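You operate a simulated robot arm through the tools that you are given. There is no shell and no other tool.

You run a simulated robot arm. Do the job below in one go: nothing can be reset, and whatever is moved stays where it is left.

JOB
Strip the shaft in the vise and stand it in the shaft holder.
Fine: undo the nut with the red driver; nut, piston, shim and driver go back on their posts.

Only the result counts: the job must be done as asked and must still hold three seconds after the hand-in. Knocking over, shifting, dropping, spilling or breaking anything else fails it.

ROBOT AND FRAMES
A 6-joint arm with a four-finger gripper, fixed in place. Base frame: the origin is at the foot of the arm, x ahead of it, y to its left, z up; the work surface is at about z = 0.93. Lengths are in m, angles in degrees, forces in N, time in s.
With the tool pointing down near the work surface it reaches from about 0.3 to 0.7 m from the base axis. Its first joint turns from -166.0 to 166.0 degrees. Payload 3.43 kg.
Tool frame: the origin (TCP) lies between the finger pads and is the grasp point; the fingertips stand 0.03 m ahead of it; z points along the fingers, y is the line along which they close. Largest opening 0.12 m; the body of the gripper starts 0.085 m behind the TCP.
Orientation is that of the tool frame in the base frame, as [roll, pitch, yaw] about the fixed x, y, z axes, in that order (R = Rz(yaw) Ry(pitch) Rx(roll)). With the fingers straight down and closing along the base's y, the tool's x points along the base's -x, its y along +y and its z along -z.

CONTROLS
- The arm moves only by the tool send_rows. Its argument "steps" is a list that holds one entry, the list of rows, each a list of 7 numbers: the shift along the tool's x, y, z in units of 50 mm (1.0 is 50 mm), then the turn, a rotation vector about the tool's x, y, z in units of 4 degrees (1.0 is 4 degrees), then the gripper command, from -1 (fully open) to 1 (shut), values between in proportion. In form: [[[tx, ty, tz, wx, wy, wz, claw], ...]]. A call has 1 to 20 rows; each row shifts and turns the commanded pose from where the row before left it, along the tool's axes as they then stand. A call with a number of a shift or a turn outside -1 to 1 is refused whole. Each row takes 0.2 s and may step no farther than 0.05 m and 8.6 degrees from the row before; otherwise, or with a gripper value out of range, the whole call is refused. A pose out of reach is approached as far as the arm can. The call stops where the force on the tool passes 40 N (or 10 N more than at its start, if that is more) or the arm is blocked; 0.2 s more then pass. Each finger halts on what it meets, pressing with about 21 N; the grip force reading is that of the motor and also rises with nothing between the fingers. The clock runs only during rows and for 0.2 s after the last one: add rows that do not move to give the fingers time. The reply holds the time, the measured pose of the TCP, the force on the tool along the base axes, the opening and the grip force, in the units named above and with some noise, with the torque about the TCP (base axes, N m) and any sound that the robot's microphone picked up, and new pictures: "views" is both (left out), scene, wrist or none.
- Cameras (640 x 400 px; columns grow to the right, rows downward): "scene" is fixed at [0.2234, 0.6609, 1.7575]; the picture's right is [-0.75, -0.66, 0.00], its down [-0.55, 0.62, -0.56] and it looks along [0.37, -0.42, -0.83] (base axes); focal length 217 px, centre (320, 200). "wrist" rides on the gripper at [0.071, -0.017, -0.121] in the tool frame; the picture's right is [0.23, 0.97, 0.00], its down [-0.81, 0.19, -0.55] and it looks along [-0.54, 0.13, 0.83] (tool axes); focal length 275 px, centre (320, 200). There is no depth. A picture from a camera that has moved, and an enlarged one, comes with that camera's place and axes in the base frame and with its lens. The place of the scene camera against the robot may be out by one fixed shift of up to 0.025 m in any direction.
- raise_lower(by): slides the trunk up (or, below 0, down) by that many m; the arm rides with it, the base frame stays. It gives what a move gives, with no picture.
- zoom(camera, box): a new picture of the part [left, top, right, bottom] of that camera's present view, enlarged. No time passes.
- sign_off(): hands the job in; it is judged then, once.

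Nothing tells you positions but the pictures and the camera data. Unless the task says otherwise, let go and move clear before handing in.

The tools are called after "Call:" as name(argument=value, ...) on one line, values as JSON. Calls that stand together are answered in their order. send_rows: Moves the arm, as the interface text tells. Its arguments: {"type":"object","properties":{"steps":{"type":"array"},"views":{"type":"string","enum":["both","scene","wrist","none"]}},"required":["steps"]} The other tools are called the same way: raise_lower (by) slides the trunk up or down; zoom (camera, box) takes an enlarged picture of a part of a camera's view; sign_off () hands the job in.

At the start:

```text
time: 0.0
ee_pos: [0.4062, 0.2248, 1.4612]
tcp_rot: [-180.0, 0.0, 180.0]
wrist_force: [-0.2, 0.4, 0.1]
wrist_torque: [0.03, 0.01, -0.01]
opening: 0.1201
gripper_force: 0.1
trunk travel left (down, up): [-0.225, 0.215]
```

scene: 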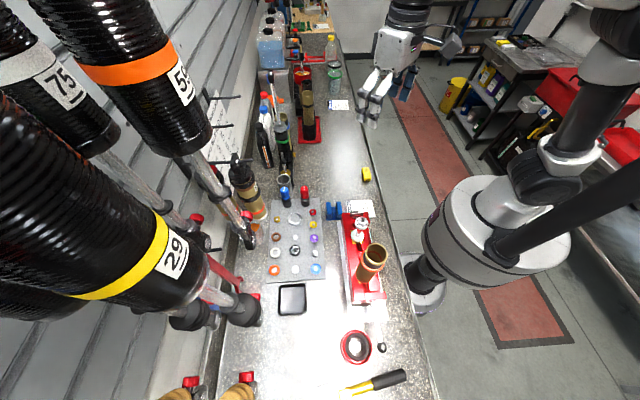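
wrist: 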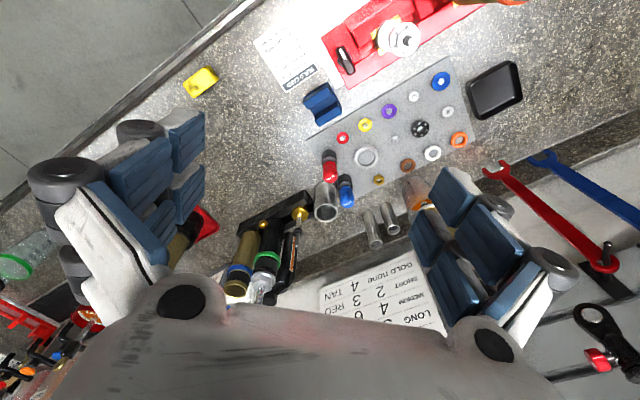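

I see a bench with a red vise tray, a grey board with many small parts on posts, and red and blue drivers. I'll look closer before moving.

Call:
zoom(camera="scene", box=[240, 160, 420, 310])

Call:
zoom(camera="wrist", box=[240, 0, 540, 190])

Call:
zoom(camera="scene", box=[320, 200, 420, 310])

Call:
zoom(camera="wrist", box=[200, 130, 440, 340])

```text
2.67 times, centred on (330, 235) of scene
camera zoom: at [0.2234, 0.6609, 1.7575], right [-0.75, -0.66, 0.0], down [-0.55, 0.62, -0.56], along [0.37, -0.42, -0.83], focal length 578 px, centre (293, 107)
```

zoom: 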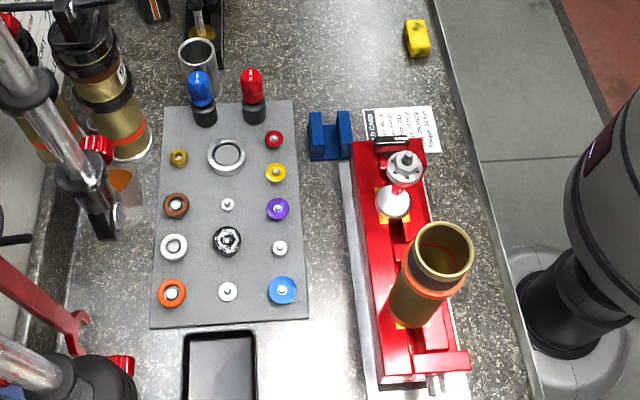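

```text
2.11 times, centred on (390, 95) of wrist
camera zoom: at [0.3337, 0.2084, 1.5832], right [-0.23, 0.97, 0.0], down [0.81, 0.19, 0.55], along [0.54, 0.13, -0.83], focal length 580 px, centre (173, 421)
```

zoom: 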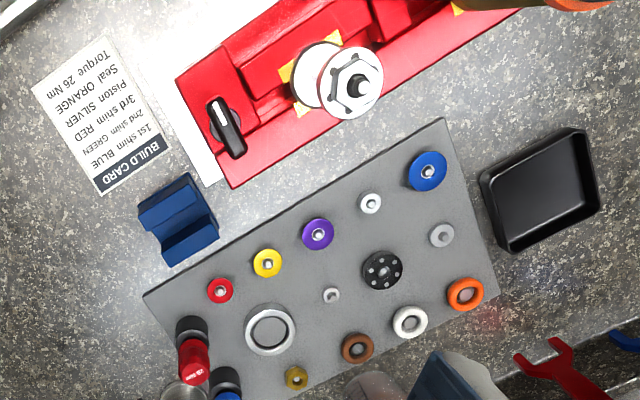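

```text
3.64 times, centred on (370, 255) of scene
camera zoom: at [0.2234, 0.6609, 1.7575], right [-0.75, -0.66, 0.0], down [-0.55, 0.62, -0.56], along [0.37, -0.42, -0.83], focal length 789 px, centre (138, 0)
```

zoom: 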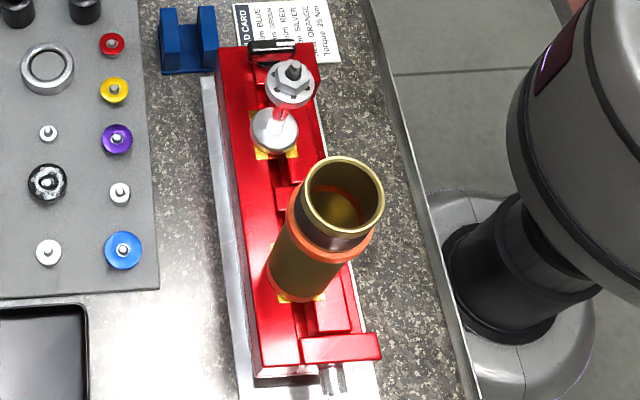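

```text
1.90 times, centred on (320, 235) of wrist
camera zoom: at [0.3337, 0.2084, 1.5832], right [-0.23, 0.97, 0.0], down [0.81, 0.19, 0.55], along [0.54, 0.13, -0.83], focal length 524 px, centre (320, 133)
```

zoom: 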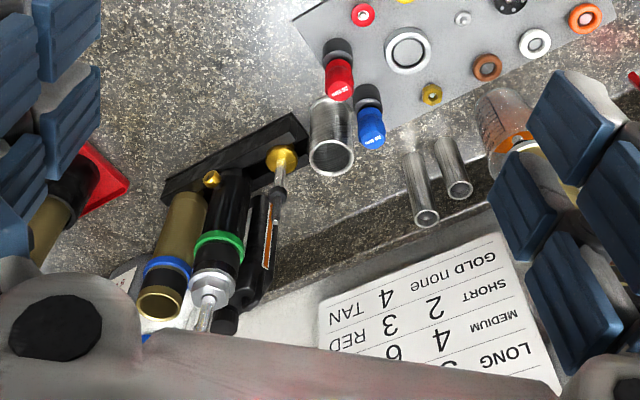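

The shaft stands in the red vise with the nut on top. The board to the left of it carries the shims, pistons and nuts on posts, and three posts look empty. I'm moving the wrist camera closer to the vise and board to identify everything.

Call:
send_rows(steps=[[[0.5, 0.12, 0.3, 0, 0, 0, -1], [0.5, 0.12, 0.3, 0, 0, 0, -1], [0.5, 0.12, 0.3, 0, 0, 0, -1], [0.5, 0.12, 0.3, 0, 0, 0, -1]]], views="both")

```text
time: 1.0
ee_pos: [0.305, 0.2488, 1.4004]
tcp_rot: [-180.0, 0.0, 180.0]
wrist_force: [-0.2, -0.6, -0.1]
wrist_torque: [0.02, -0.03, 0.01]
opening: 0.1199
gripper_force: 0.0
trunk travel left (down, up): [-0.225, 0.215]
camera wrist: at [0.2342, 0.2326, 1.5223], right [-0.23, 0.97, 0.0], down [0.81, 0.19, 0.55], along [0.54, 0.13, -0.83], focal length 275 px, centre (320, 200)
```

scene: 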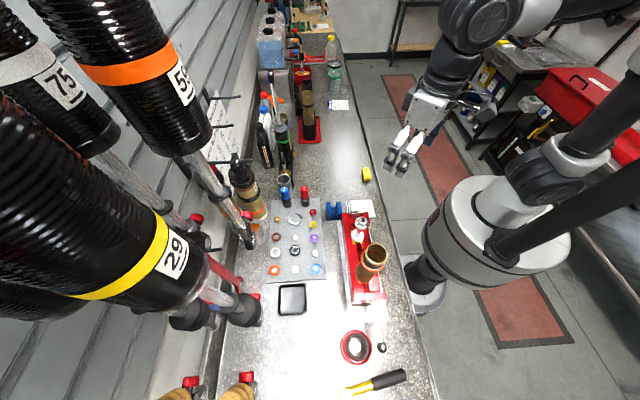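
wrist: 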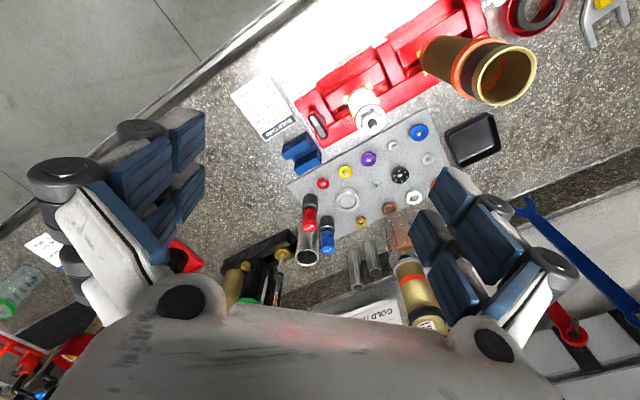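

Call:
zoom(camera="wrist", box=[280, 60, 460, 260])

Call:
zoom(camera="wrist", box=[330, 70, 420, 140])

Call:
zoom(camera="wrist", box=[220, 60, 340, 180])

Call:
zoom(camera="wrist", box=[380, 110, 450, 200])

```text
2.00 times, centred on (370, 160) of wrist
camera zoom: at [0.2342, 0.2326, 1.5223], right [-0.23, 0.97, 0.0], down [0.81, 0.19, 0.55], along [0.54, 0.13, -0.83], focal length 551 px, centre (220, 280)
```

zoom: 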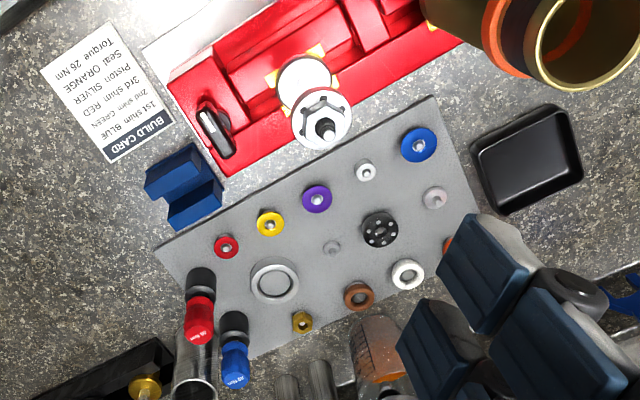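

```text
5.71 times, centred on (375, 105) of wrist
camera zoom: at [0.2342, 0.2326, 1.5223], right [-0.23, 0.97, 0.0], down [0.81, 0.19, 0.55], along [0.54, 0.13, -0.83], focal length 1573 px, centre (6, 743)
```

zoom: 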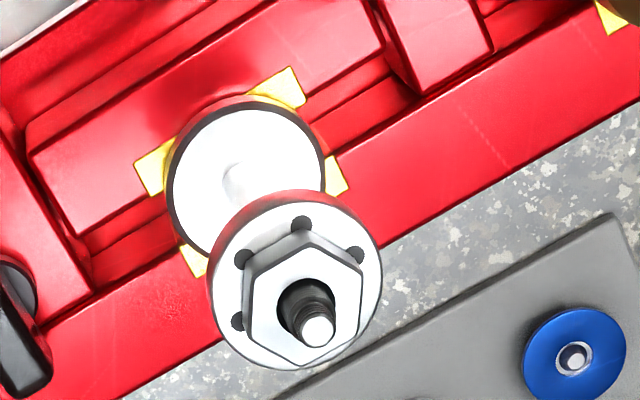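

```text
3.33 times, centred on (280, 120) of wrist
camera zoom: at [0.2342, 0.2326, 1.5223], right [-0.23, 0.97, 0.0], down [0.81, 0.19, 0.55], along [0.54, 0.13, -0.83], focal length 918 px, centre (453, 467)
```

zoom: 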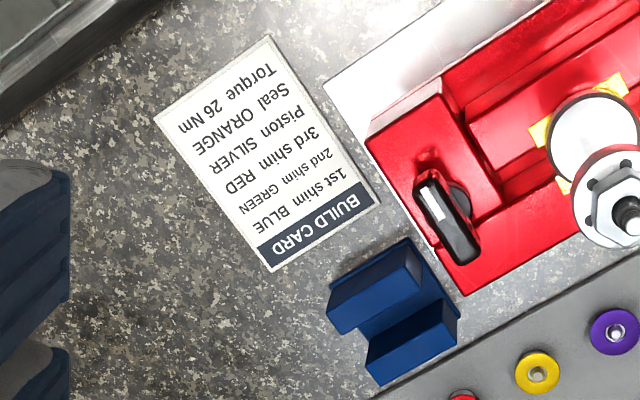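

```text
4.44 times, centred on (415, 155) of wrist
camera zoom: at [0.2342, 0.2326, 1.5223], right [-0.23, 0.97, 0.0], down [0.81, 0.19, 0.55], along [0.54, 0.13, -0.83], focal length 1224 px, centre (-102, 400)
```

zoom: 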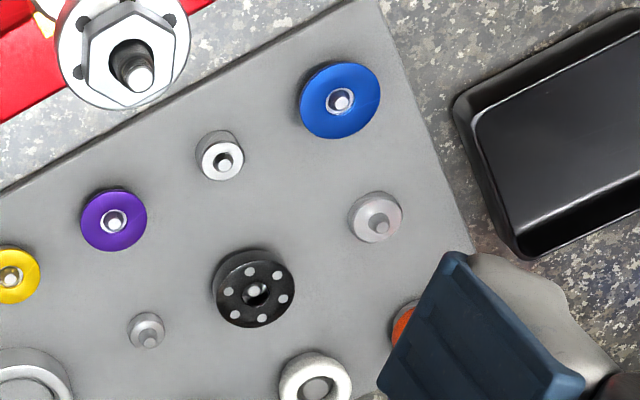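

The zoom pictures are sharp, so I can inspect details from a distance. I'm zooming both cameras on the shaft, the empty posts, the drivers and possible holders.

Call:
zoom(camera="scene", box=[340, 205, 380, 230])

Call:
zoom(camera="scene", box=[265, 200, 330, 240])

Call:
zoom(camera="scene", box=[265, 238, 330, 280])

Call:
zoom(camera="scene", box=[270, 170, 340, 215])

Call:
zoom(camera="scene", box=[230, 60, 350, 180])

Call:
zoom(camera="wrist", box=[340, 200, 460, 340])

```text
16.00 times, centred on (360, 218) of scene
camera zoom: at [0.2234, 0.6609, 1.7575], right [-0.75, -0.66, 0.0], down [-0.55, 0.62, -0.56], along [0.37, -0.42, -0.83], focal length 3470 px, centre (-320, -80)
```

zoom: 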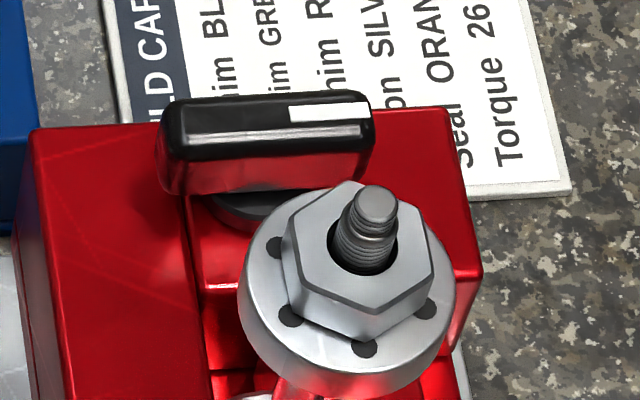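

```text
9.85 times, centred on (298, 220) of scene
camera zoom: at [0.2234, 0.6609, 1.7575], right [-0.75, -0.66, 0.0], down [-0.55, 0.62, -0.56], along [0.37, -0.42, -0.83], focal length 2135 px, centre (542, 3)
```

zoom: 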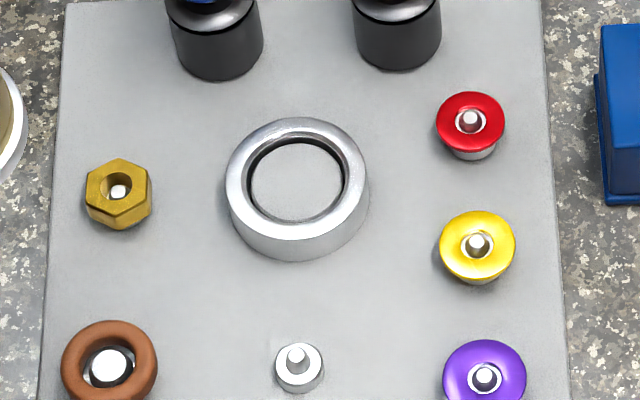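

```text
9.52 times, centred on (298, 259) of scene
camera zoom: at [0.2234, 0.6609, 1.7575], right [-0.75, -0.66, 0.0], down [-0.55, 0.62, -0.56], along [0.37, -0.42, -0.83], focal length 2065 px, centre (534, -362)
```

zoom: 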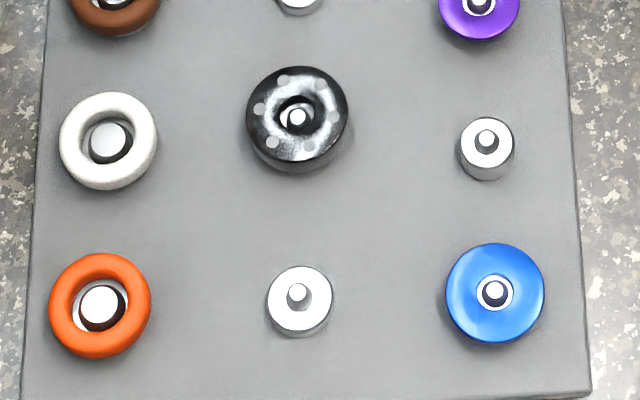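

```text
8.89 times, centred on (305, 192) of scene
camera zoom: at [0.2234, 0.6609, 1.7575], right [-0.75, -0.66, 0.0], down [-0.55, 0.62, -0.56], along [0.37, -0.42, -0.83], focal length 1928 px, centre (453, 267)
```

zoom: 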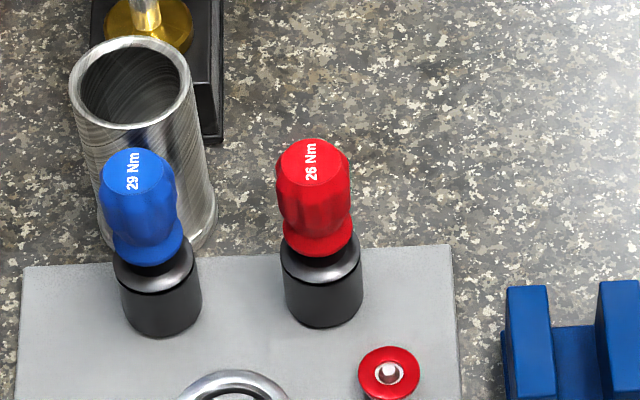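

```text
3.33 times, centred on (290, 120) of scene
camera zoom: at [0.2234, 0.6609, 1.7575], right [-0.75, -0.66, 0.0], down [-0.55, 0.62, -0.56], along [0.37, -0.42, -0.83], focal length 723 px, centre (420, 467)
```

zoom: 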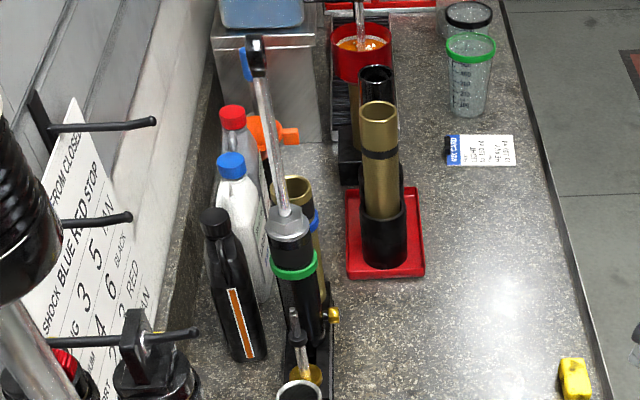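

```text
2.86 times, centred on (400, 270) of wrist
camera zoom: at [0.2342, 0.2326, 1.5223], right [-0.23, 0.97, 0.0], down [0.81, 0.19, 0.55], along [0.54, 0.13, -0.83], focal length 786 px, centre (91, 0)
```

zoom: 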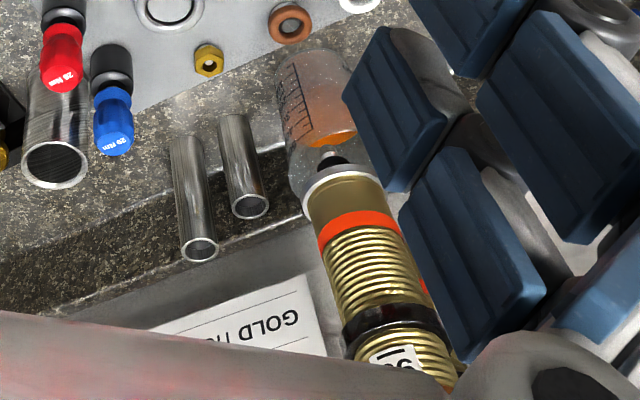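

Call:
zoom(camera="scene", box=[340, 210, 390, 245])

Call:
zoom(camera="scene", box=[255, 120, 325, 205])

Call:
zoom(camera="scene", box=[320, 195, 380, 235])

Call:
zoom(camera="wrist", box=[210, 210, 310, 310])

Call:
zoom(camera="scene", box=[320, 230, 420, 390])

Call:
zoom(camera="scene", box=[200, 170, 280, 330])

```text
11.43 times, centred on (365, 228) of scene
camera zoom: at [0.2234, 0.6609, 1.7575], right [-0.75, -0.66, 0.0], down [-0.55, 0.62, -0.56], along [0.37, -0.42, -0.83], focal length 2478 px, centre (-194, -114)
```

zoom: 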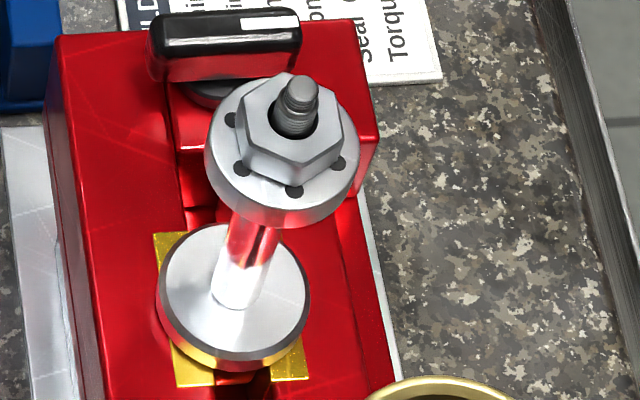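

```text
4.71 times, centred on (290, 162) of scene
camera zoom: at [0.2234, 0.6609, 1.7575], right [-0.75, -0.66, 0.0], down [-0.55, 0.62, -0.56], along [0.37, -0.42, -0.83], focal length 1020 px, centre (461, 376)
```

zoom: 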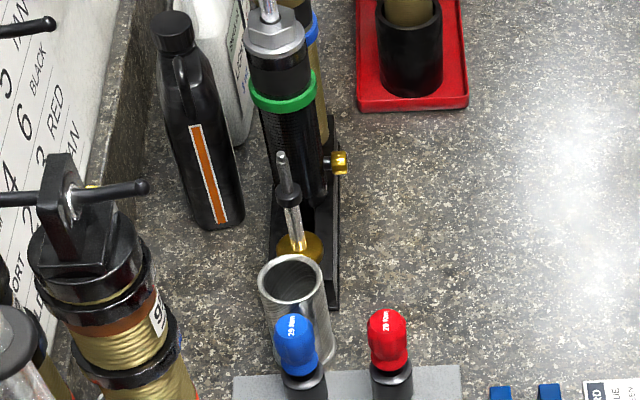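

```text
10.00 times, centred on (350, 215) of scene
camera zoom: at [0.2234, 0.6609, 1.7575], right [-0.75, -0.66, 0.0], down [-0.55, 0.62, -0.56], along [0.37, -0.42, -0.83], focal length 2169 px, centre (20, 50)
```

zoom: 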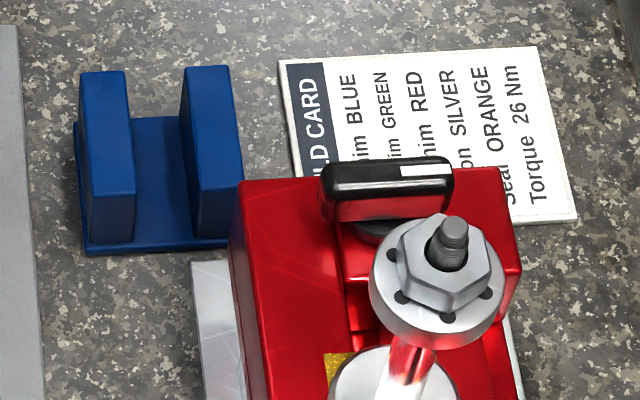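

```text
4.00 times, centred on (260, 260) of wrist
camera zoom: at [0.2342, 0.2326, 1.5223], right [-0.23, 0.97, 0.0], down [0.81, 0.19, 0.55], along [0.54, 0.13, -0.83], focal length 1101 px, centre (560, -40)
```

zoom: 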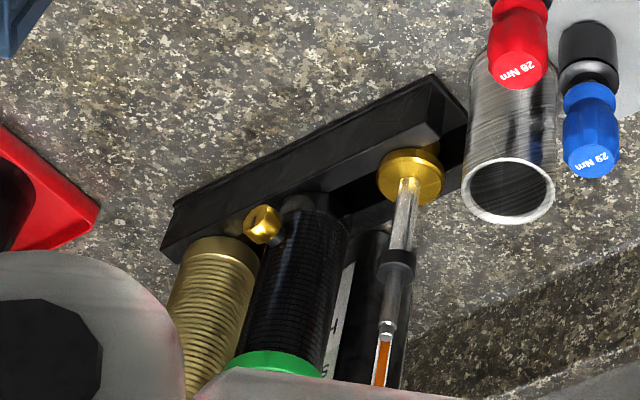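

```text
2.50 times, centred on (370, 310) of scene
camera zoom: at [0.2234, 0.6609, 1.7575], right [-0.75, -0.66, 0.0], down [-0.55, 0.62, -0.56], along [0.37, -0.42, -0.83], focal length 542 px, centre (195, -75)
```

zoom: 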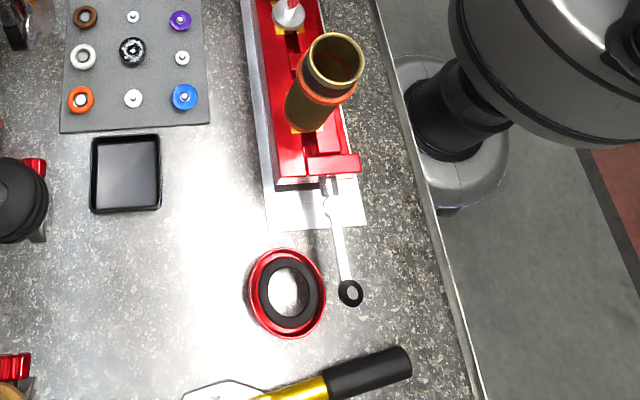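

```text
2.50 times, centred on (240, 250) of scene
camera zoom: at [0.2234, 0.6609, 1.7575], right [-0.75, -0.66, 0.0], down [-0.55, 0.62, -0.56], along [0.37, -0.42, -0.83], focal length 542 px, centre (520, 75)
```

zoom: 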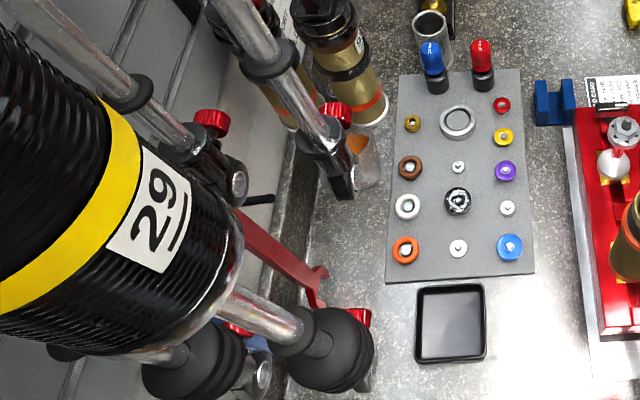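

The red driver is marked 26 Nm, and three stepped posts are empty: a small one, a wide one and a tall one in the shim column. I'm zooming in further on those posts, the gold nut, and the vise handle.

Call:
zoom(camera="scene", box=[285, 230, 325, 275])

Call:
zoom(camera="scene", box=[285, 225, 310, 245])

Call:
zoom(camera="wrist", box=[285, 65, 405, 145])

Call:
zoom(camera="wrist", box=[360, 150, 400, 200])

Call:
zoom(camera="wrist", box=[290, 180, 350, 240])

Call:
zoom(camera="wrist", box=[400, 20, 560, 130])

```text
8.89 times, centred on (305, 252) of scene
camera zoom: at [0.2234, 0.6609, 1.7575], right [-0.75, -0.66, 0.0], down [-0.55, 0.62, -0.56], along [0.37, -0.42, -0.83], focal length 1928 px, centre (453, -267)
```

zoom: 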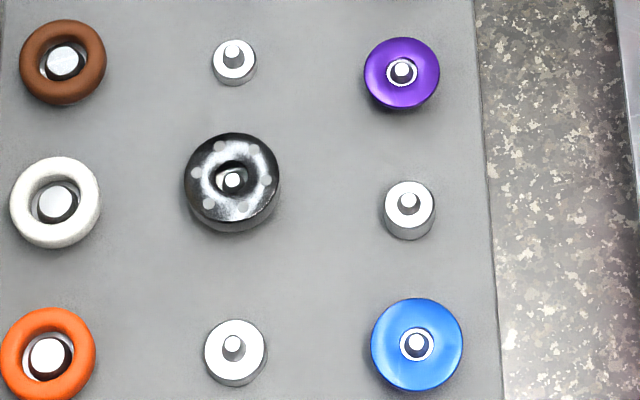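

```text
16.00 times, centred on (298, 235) of scene
camera zoom: at [0.2234, 0.6609, 1.7575], right [-0.75, -0.66, 0.0], down [-0.55, 0.62, -0.56], along [0.37, -0.42, -0.83], focal length 3470 px, centre (680, -360)
```

zoom: 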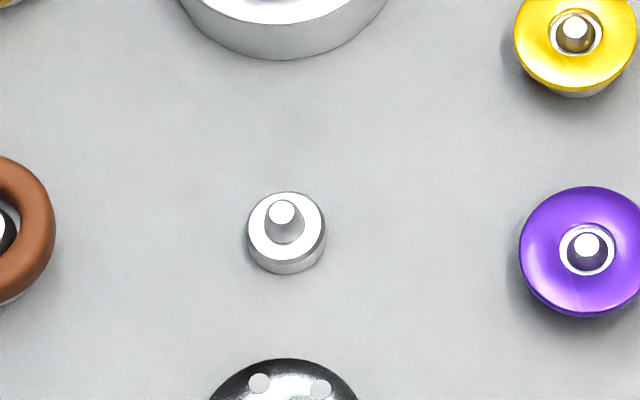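

```text
5.00 times, centred on (345, 105) of wrist
camera zoom: at [0.2342, 0.2326, 1.5223], right [-0.23, 0.97, 0.0], down [0.81, 0.19, 0.55], along [0.54, 0.13, -0.83], focal length 1376 px, centre (195, 675)
```

zoom: 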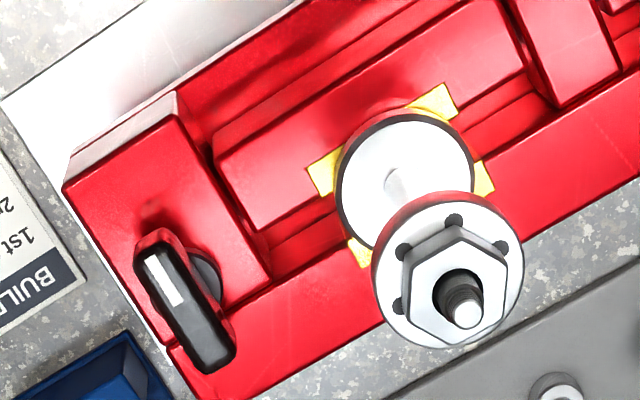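

```text
8.00 times, centred on (380, 175) of wrist
camera zoom: at [0.2342, 0.2326, 1.5223], right [-0.23, 0.97, 0.0], down [0.81, 0.19, 0.55], along [0.54, 0.13, -0.83], focal length 2202 px, centre (-160, 400)
```

zoom: 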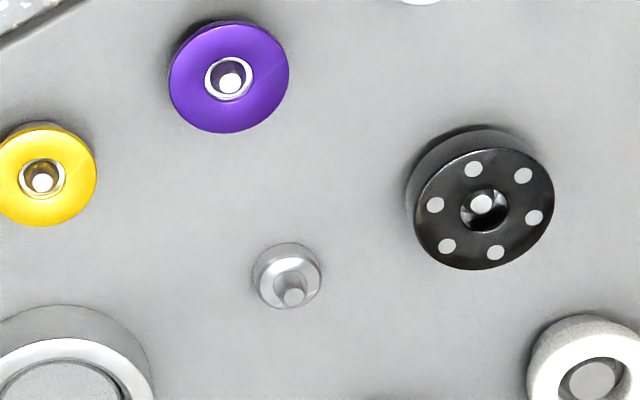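

```text
6.67 times, centred on (320, 210) of wrist
camera zoom: at [0.2342, 0.2326, 1.5223], right [-0.23, 0.97, 0.0], down [0.81, 0.19, 0.55], along [0.54, 0.13, -0.83], focal length 1835 px, centre (320, 133)
```

zoom: 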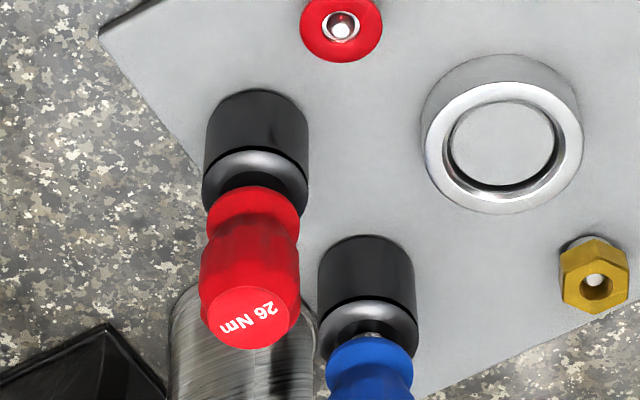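

```text
3.64 times, centred on (480, 75) of wrist
camera zoom: at [0.2342, 0.2326, 1.5223], right [-0.23, 0.97, 0.0], down [0.81, 0.19, 0.55], along [0.54, 0.13, -0.83], focal length 1001 px, centre (-262, 654)
```

zoom: 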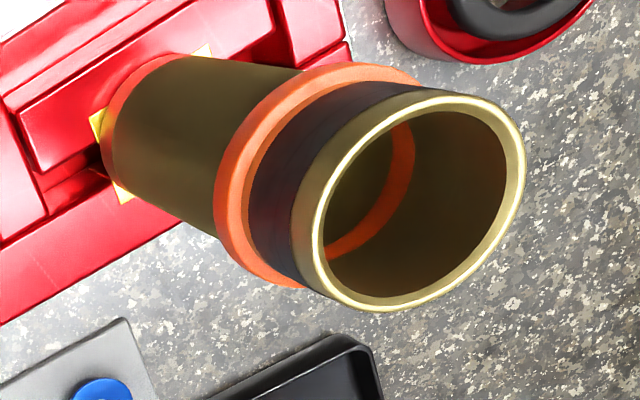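

The layout is now clear: a lever on the vise top, a gold tube in the other vise slot, and the posts in a grid at about 45°. I'm moving to a second vantage point to triangulate positions and heights.

Call:
send_rows(steps=[[[-0.5, 0.0, 0.0, 0, 0, -1, -1], [-0.5, 0.0, 0.0, 0, 0, -1, -1], [-0.5, 0.1, 0.0, 0, 0, -1, -1], [-0.5, 0.1, 0.2, 0, 0, -1, -1], [-0.5, 0.1, 0.3, 0, 0, -1, -1], [-0.2, 0.1, 0.3, 0, 0, -1, -1], [0, 0.1, 0.2, 0, 0, -1, -1], [0, 0, 0.2, 0, 0, -1, -1], [0, 0, 0.2, 0, 0, -1, -1], [0, 0, 0.2, 0, 0, -1, -1], [0, 0, 0, 0, 0, -1, -1], [0, 0, 0, 0, 0, -0.25, -1]]], views="both")

```text
time: 3.6
ee_pos: [0.4313, 0.2927, 1.3219]
tcp_rot: [180.0, 0.1, -134.9]
wrist_force: [0.5, -0.7, 0.6]
wrist_torque: [0.0, -0.04, 0.0]
opening: 0.1202
gripper_force: 0.0
trunk travel left (down, up): [-0.225, 0.215]
camera wrist: at [0.392, 0.2314, 1.4436], right [-0.85, 0.52, 0.0], down [0.44, 0.71, 0.55], along [0.29, 0.47, -0.83], focal length 275 px, centre (320, 200)
```

scene: 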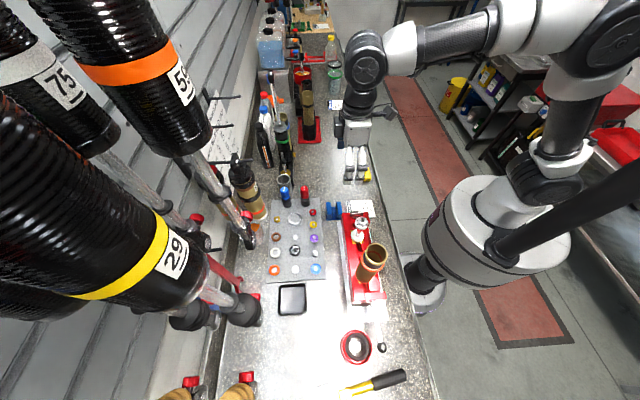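
wrist: 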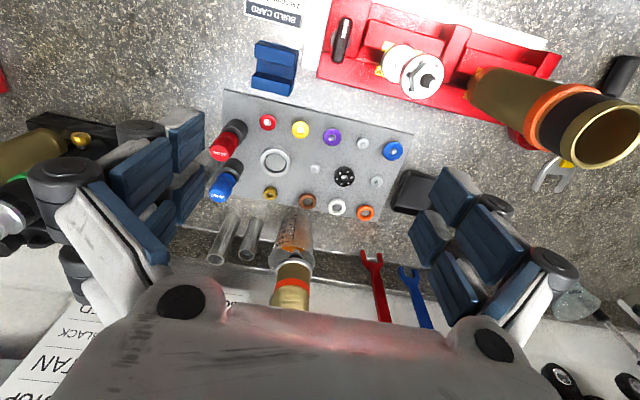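

Call:
zoom(camera="wrist", box=[295, 120, 415, 195])

Call:
zoom(camera="wrist", box=[200, 80, 320, 205])

Call:
zoom(camera="wrist", box=[310, 0, 460, 105])

Call:
zoom(camera="wrist", box=[230, 0, 350, 105])

Call:
zoom(camera="scene", box=[325, 200, 395, 310])

```text
5.33 times, centred on (355, 158) of wrist
camera zoom: at [0.392, 0.2314, 1.4436], right [-0.85, 0.52, 0.0], down [0.44, 0.71, 0.55], along [0.29, 0.47, -0.83], focal length 1468 px, centre (133, 427)
```

zoom: 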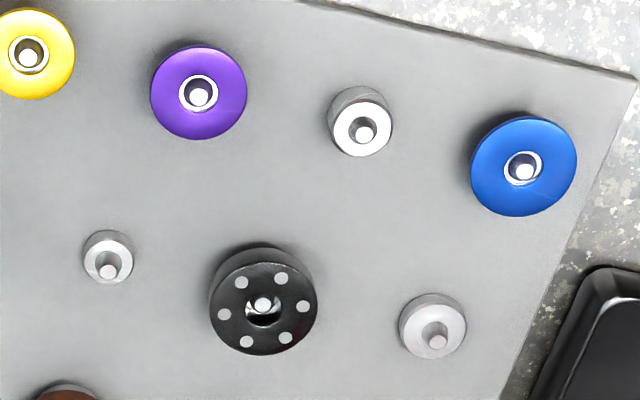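

```text
3.20 times, centred on (260, 142) of wrist
camera zoom: at [0.392, 0.2314, 1.4436], right [-0.85, 0.52, 0.0], down [0.44, 0.71, 0.55], along [0.29, 0.47, -0.83], focal length 881 px, centre (512, 384)
```

zoom: 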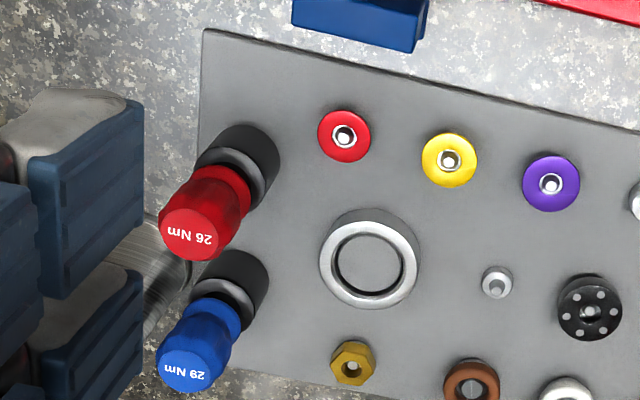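

```text
3.81 times, centred on (385, 52) of wrist
camera zoom: at [0.392, 0.2314, 1.4436], right [-0.85, 0.52, 0.0], down [0.44, 0.71, 0.55], along [0.29, 0.47, -0.83], focal length 1049 px, centre (72, 762)
```

zoom: 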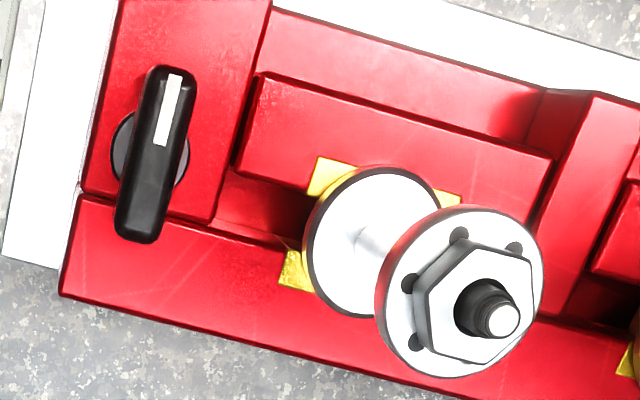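

```text
3.81 times, centred on (290, 52) of wrist
camera zoom: at [0.392, 0.2314, 1.4436], right [-0.85, 0.52, 0.0], down [0.44, 0.71, 0.55], along [0.29, 0.47, -0.83], focal length 1049 px, centre (434, 762)
```

zoom: 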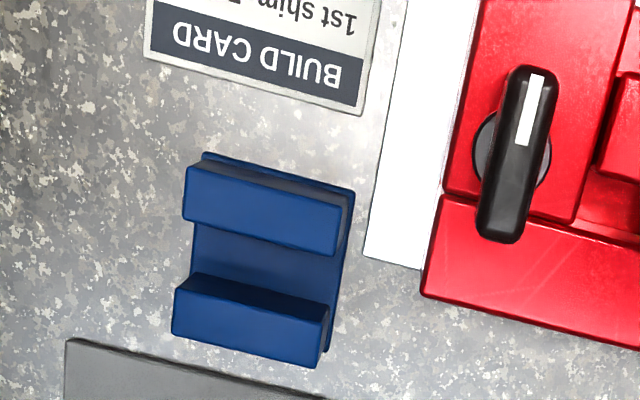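

```text
3.64 times, centred on (360, 255) of scene
camera zoom: at [0.2234, 0.6609, 1.7575], right [-0.75, -0.66, 0.0], down [-0.55, 0.62, -0.56], along [0.37, -0.42, -0.83], focal length 789 px, centre (174, 0)
```

zoom: 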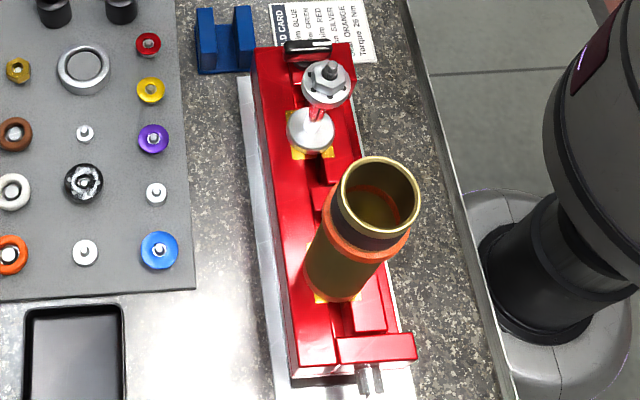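

The triangulation puts the stud tip near (0.3315, 0.327, 1.181). The shim, small and wide posts are near (0.426, 0.444), (0.532, 0.444) and (0.4405, 0.537), with pin tips at about 0.955. Now I move above the red driver near (0.62, 0.30) for a close look.

Call:
send_rows(steps=[[[-0.4, -0.4, 0.4, 0, 0, 0, -1], [-0.4, -0.4, 0.4, 0, 0, 0, -1], [-0.4, -0.4, 0.4, 0, 0, 0, -1], [-0.4, -0.4, 0.4, 0, 0, 0, -1], [-0.4, -0.4, 0.4, 0, 0, 0, -1], [-0.4, -0.4, 0.4, 0, 0, 0, -1]]], views="both")

```text
time: 5.0
ee_pos: [0.6035, 0.2938, 1.2013]
tcp_rot: [-180.0, -0.1, -135.1]
wrist_force: [0.1, 0.4, -0.3]
wrist_torque: [-0.02, 0.01, -0.04]
opening: 0.1198
gripper_force: 0.0
trunk travel left (down, up): [-0.225, 0.215]
camera wrist: at [0.5641, 0.2327, 1.323], right [-0.85, 0.52, 0.0], down [0.44, 0.71, 0.55], along [0.29, 0.47, -0.83], focal length 275 px, centre (320, 200)
```

scene: 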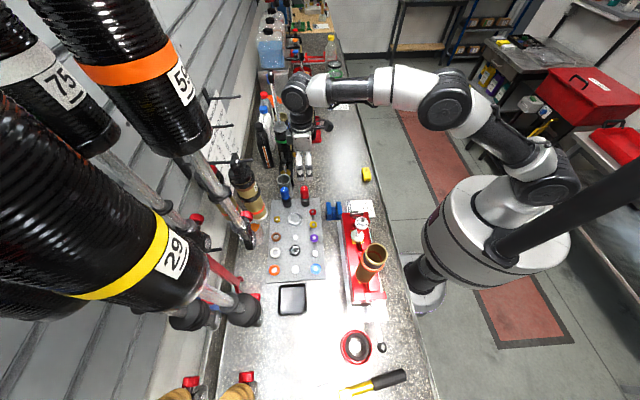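
wrist: 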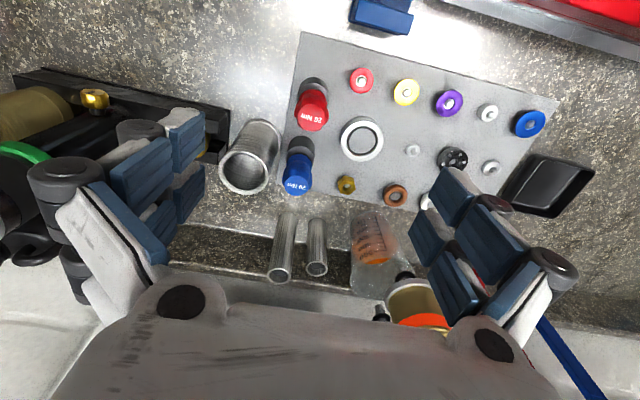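

Call:
zoom(camera="wrist", box=[270, 60, 350, 210])

Call:
zoom(camera="scene", box=[255, 95, 345, 215])

Call:
zoom(camera="wrist", box=[270, 60, 350, 110])

```text
2.67 times, centred on (310, 135) of wrist
camera zoom: at [0.5641, 0.2327, 1.323], right [-0.85, 0.52, 0.0], down [0.44, 0.71, 0.55], along [0.29, 0.47, -0.83], focal length 734 px, centre (347, 373)
```

zoom: 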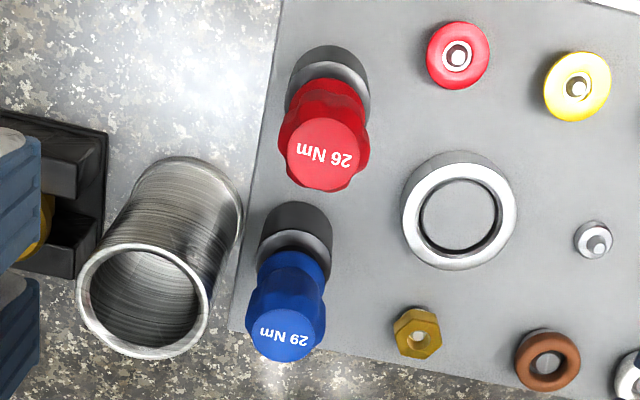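

```text
3.33 times, centred on (300, 155) of scene
camera zoom: at [0.2234, 0.6609, 1.7575], right [-0.75, -0.66, 0.0], down [-0.55, 0.62, -0.56], along [0.37, -0.42, -0.83], focal length 723 px, centre (387, 350)
```

zoom: 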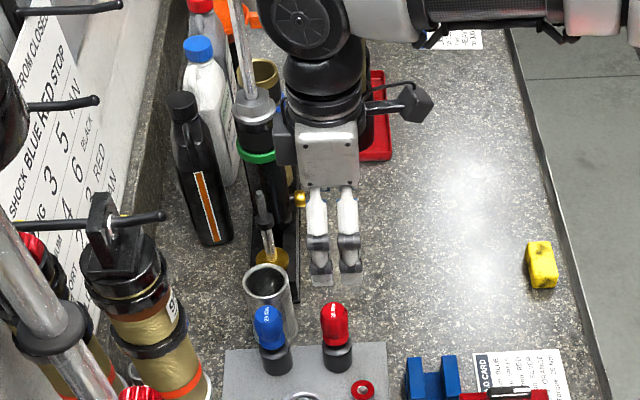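

```text
8.00 times, centred on (310, 85) of wrist
camera zoom: at [0.5641, 0.2327, 1.323], right [-0.85, 0.52, 0.0], down [0.44, 0.71, 0.55], along [0.29, 0.47, -0.83], focal length 2202 px, centre (400, 1120)
```

zoom: 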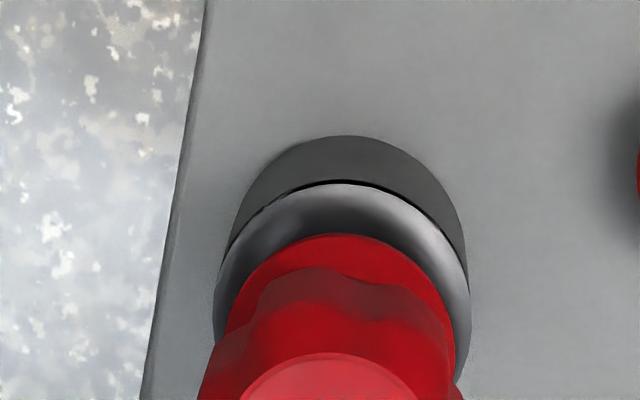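

The red driver stands near (0.614, 0.300) with its top at about z = 1.05. I'm centring over it with the gripper partly closed and stopping just above for a check.

Call:
send_rows(steps=[[[-0.0625, -0.0225, 0.5, 0, 0, 0, -0.2], [-0.0625, -0.0225, 0.5, 0, 0, 0, -0.2], [-0.0625, -0.0225, 0.5, 0, 0, 0, -0.2], [-0.0625, -0.0225, 0.5, 0, 0, 0, -0.2], [0, 0, 0, 0, 0, 0, -0.2], [0, 0, 0, 0, 0, 0, -0.2]]], views="both")

Call:
zoom(camera="wrist", box=[220, 80, 420, 260])

```text
time: 6.4
ee_pos: [0.6123, 0.2974, 1.0994]
tcp_rot: [-180.0, 0.0, -134.9]
wrist_force: [1.3, -0.4, -0.5]
wrist_torque: [0.0, 0.01, -0.01]
opening: 0.0721
gripper_force: 0.1
trunk travel left (down, up): [-0.225, 0.215]
camera wrist: at [0.5731, 0.2376, 1.2221], right [-0.85, 0.52, 0.0], down [0.44, 0.71, 0.55], along [0.29, 0.47, -0.83], focal length 275 px, centre (320, 200)
```

scene: 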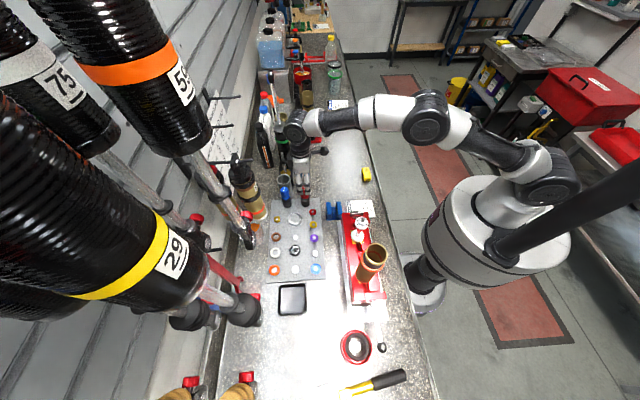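
wrist: 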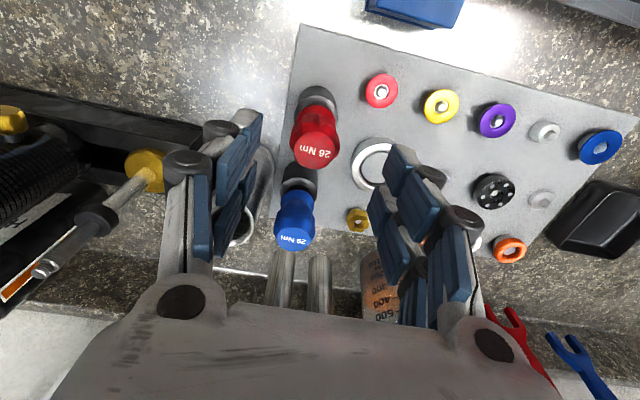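

```text
2.22 times, centred on (320, 170) of wrist
camera zoom: at [0.5731, 0.2376, 1.2221], right [-0.85, 0.52, 0.0], down [0.44, 0.71, 0.55], along [0.29, 0.47, -0.83], focal length 612 px, centre (320, 267)
```

zoom: 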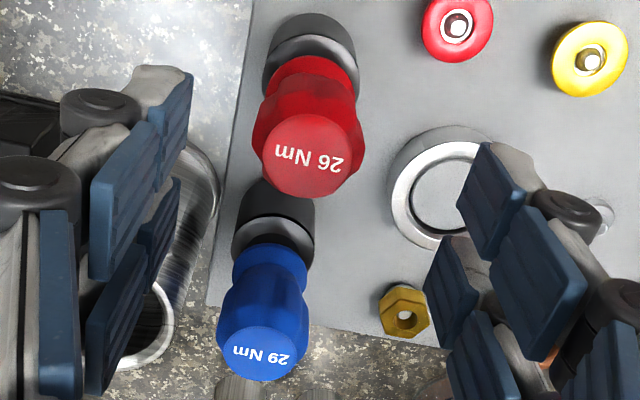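

Call:
zoom(camera="wrist", box=[160, 90, 300, 250])

Call:
zoom(camera="wrist", box=[340, 120, 500, 300])

Call:
zoom(camera="scene", box=[270, 150, 330, 215])

```text
2.50 times, centred on (230, 170) of wrist
camera zoom: at [0.5731, 0.2376, 1.2221], right [-0.85, 0.52, 0.0], down [0.44, 0.71, 0.55], along [0.29, 0.47, -0.83], focal length 688 px, centre (545, 275)
```

zoom: 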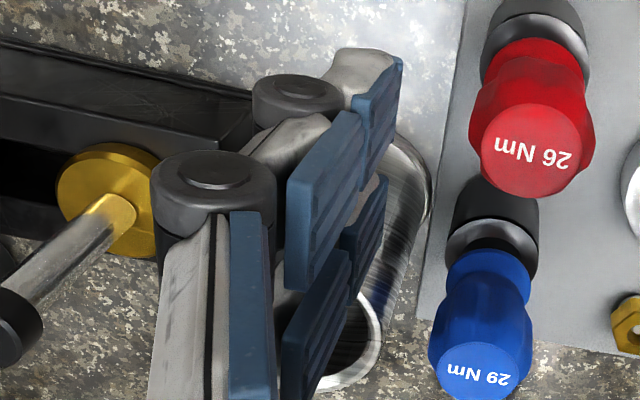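

```text
2.22 times, centred on (420, 210) of wrist
camera zoom: at [0.5731, 0.2376, 1.2221], right [-0.85, 0.52, 0.0], down [0.44, 0.71, 0.55], along [0.29, 0.47, -0.83], focal length 612 px, centre (98, 178)
```

zoom: 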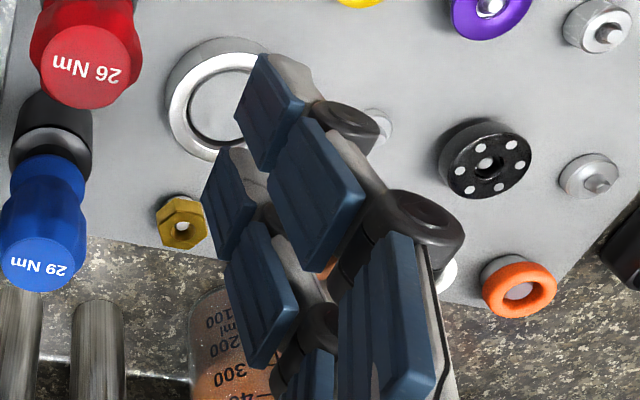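

```text
6.15 times, centred on (300, 182) of scene
camera zoom: at [0.2234, 0.6609, 1.7575], right [-0.75, -0.66, 0.0], down [-0.55, 0.62, -0.56], along [0.37, -0.42, -0.83], focal length 1334 px, centre (443, 308)
```

zoom: 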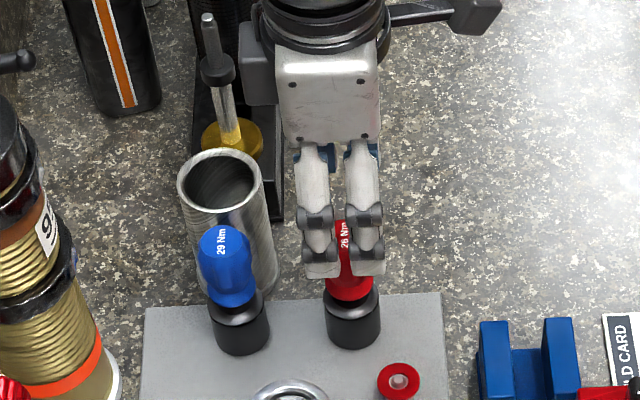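

The driver handle is about 4 mm off to the left of the finger midline, so I'm correcting that. Then I descend so the pads straddle the handle and look before closing.

Call:
send_rows(steps=[[[-0.018, -0.076, 0.1, 0, 0, 0, -0.2], [0, 0, 0.4, 0, 0, 0, -0.2], [0, 0, 0.4, 0, 0, 0, -0.2], [0, 0, 0.4, 0, 0, 0, -0.2], [0, 0, 0, 0, 0, 0, -0.2]]], views="both")

Call:
zoom(camera="scene", box=[270, 160, 330, 215])

Call:
zoom(camera="wrist", box=[220, 80, 420, 260])

```text
time: 7.6
ee_pos: [0.6191, 0.2968, 1.0365]
tcp_rot: [-180.0, 0.0, -134.9]
wrist_force: [0.0, -0.5, 0.5]
wrist_torque: [0.01, -0.02, -0.01]
opening: 0.072
gripper_force: 0.0
trunk travel left (down, up): [-0.225, 0.215]
camera wrist: at [0.5783, 0.2349, 1.1581], right [-0.85, 0.52, 0.0], down [0.44, 0.71, 0.55], along [0.29, 0.47, -0.83], focal length 275 px, centre (320, 200)
```

scene: 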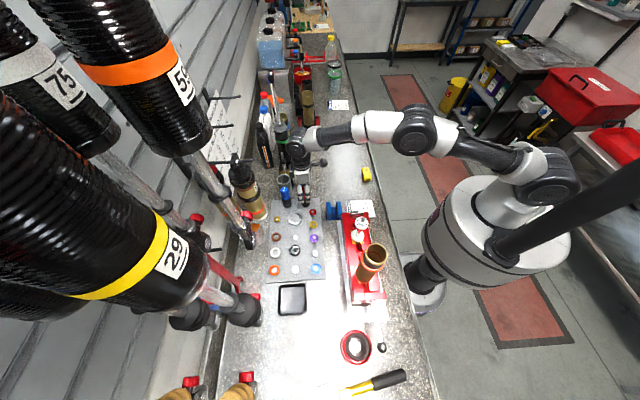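
wrist: 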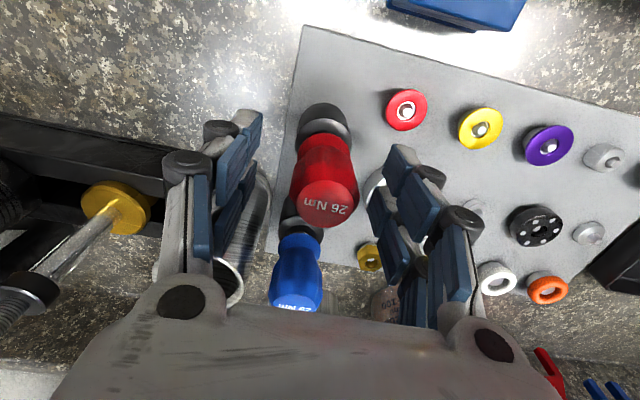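

```text
7.27 times, centred on (300, 188) of scene
camera zoom: at [0.2234, 0.6609, 1.7575], right [-0.75, -0.66, 0.0], down [-0.55, 0.62, -0.56], along [0.37, -0.42, -0.83], focal length 1577 px, centre (466, 291)
```

zoom: 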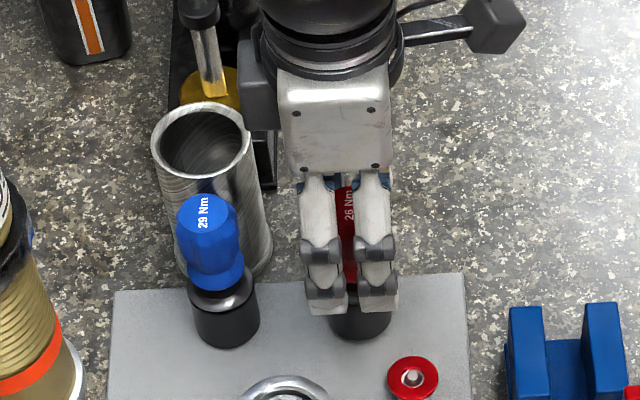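

```text
2.22 times, centred on (320, 170) of wrist
camera zoom: at [0.5783, 0.2349, 1.1581], right [-0.85, 0.52, 0.0], down [0.44, 0.71, 0.55], along [0.29, 0.47, -0.83], focal length 612 px, centre (320, 267)
```

zoom: 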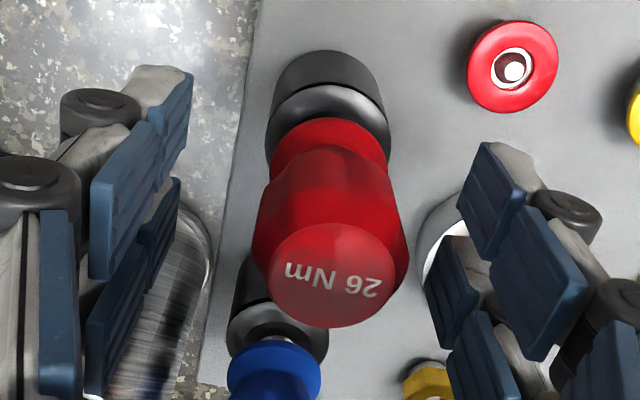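

The pads straddle the handle. After a small sideways correction I'll close the gripper on the driver.

Call:
send_rows(steps=[[[0, 0.045, 0, 0, 0, 0, -0.2], [0, 0, 0, 0, 0, 0, 0.2], [0, 0, 0, 0, 0, 0, 0.6], [0, 0, 0, 0, 0, 0, 1], [0, 0, 0, 0, 0, 0, 1], [0, 0, 0, 0, 0, 0, 1]]], views="both")

Call:
zoom(camera="wrist", box=[220, 80, 420, 260])

```text
time: 9.0
ee_pos: [0.6154, 0.2982, 1.0365]
tcp_rot: [179.9, 0.0, -135.1]
wrist_force: [-0.5, -0.6, 0.7]
wrist_torque: [0.0, -0.02, -0.02]
opening: 0.0308
gripper_force: 20.7
trunk travel left (down, up): [-0.225, 0.215]
camera wrist: at [0.5765, 0.2365, 1.1583], right [-0.85, 0.52, 0.0], down [0.44, 0.71, 0.55], along [0.29, 0.47, -0.83], focal length 275 px, centre (320, 200)
```

scene: 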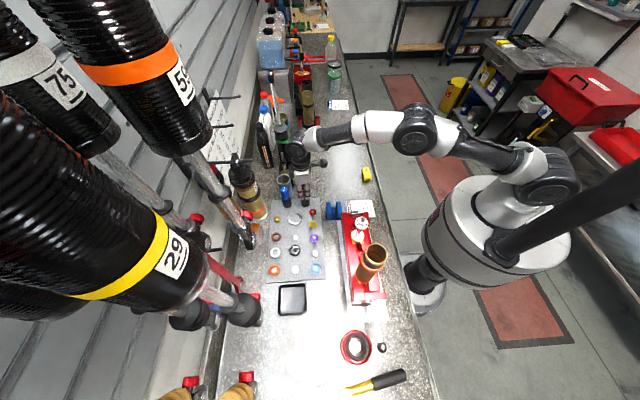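
wrist: 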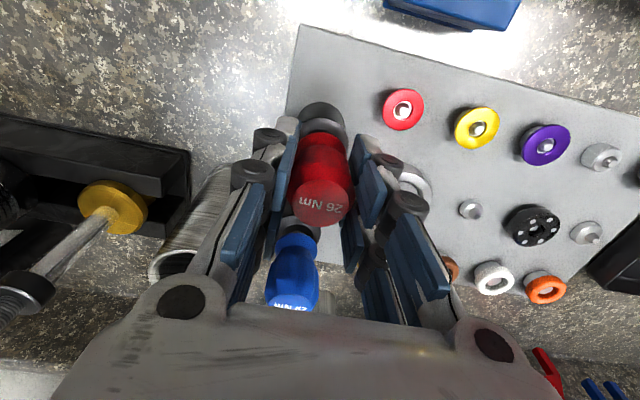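

```text
2.22 times, centred on (320, 170) of wrist
camera zoom: at [0.5765, 0.2365, 1.1583], right [-0.85, 0.52, 0.0], down [0.44, 0.71, 0.55], along [0.29, 0.47, -0.83], focal length 612 px, centre (320, 267)
```

zoom: 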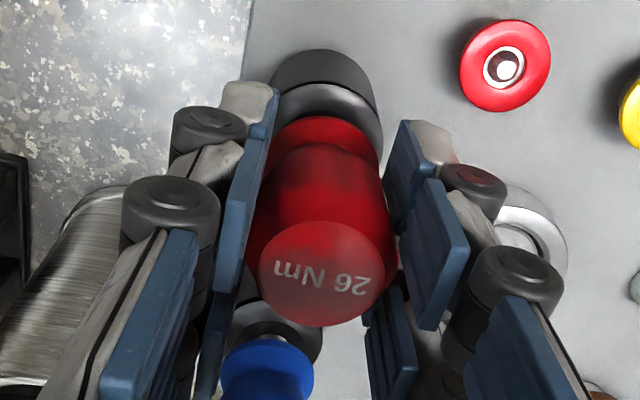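

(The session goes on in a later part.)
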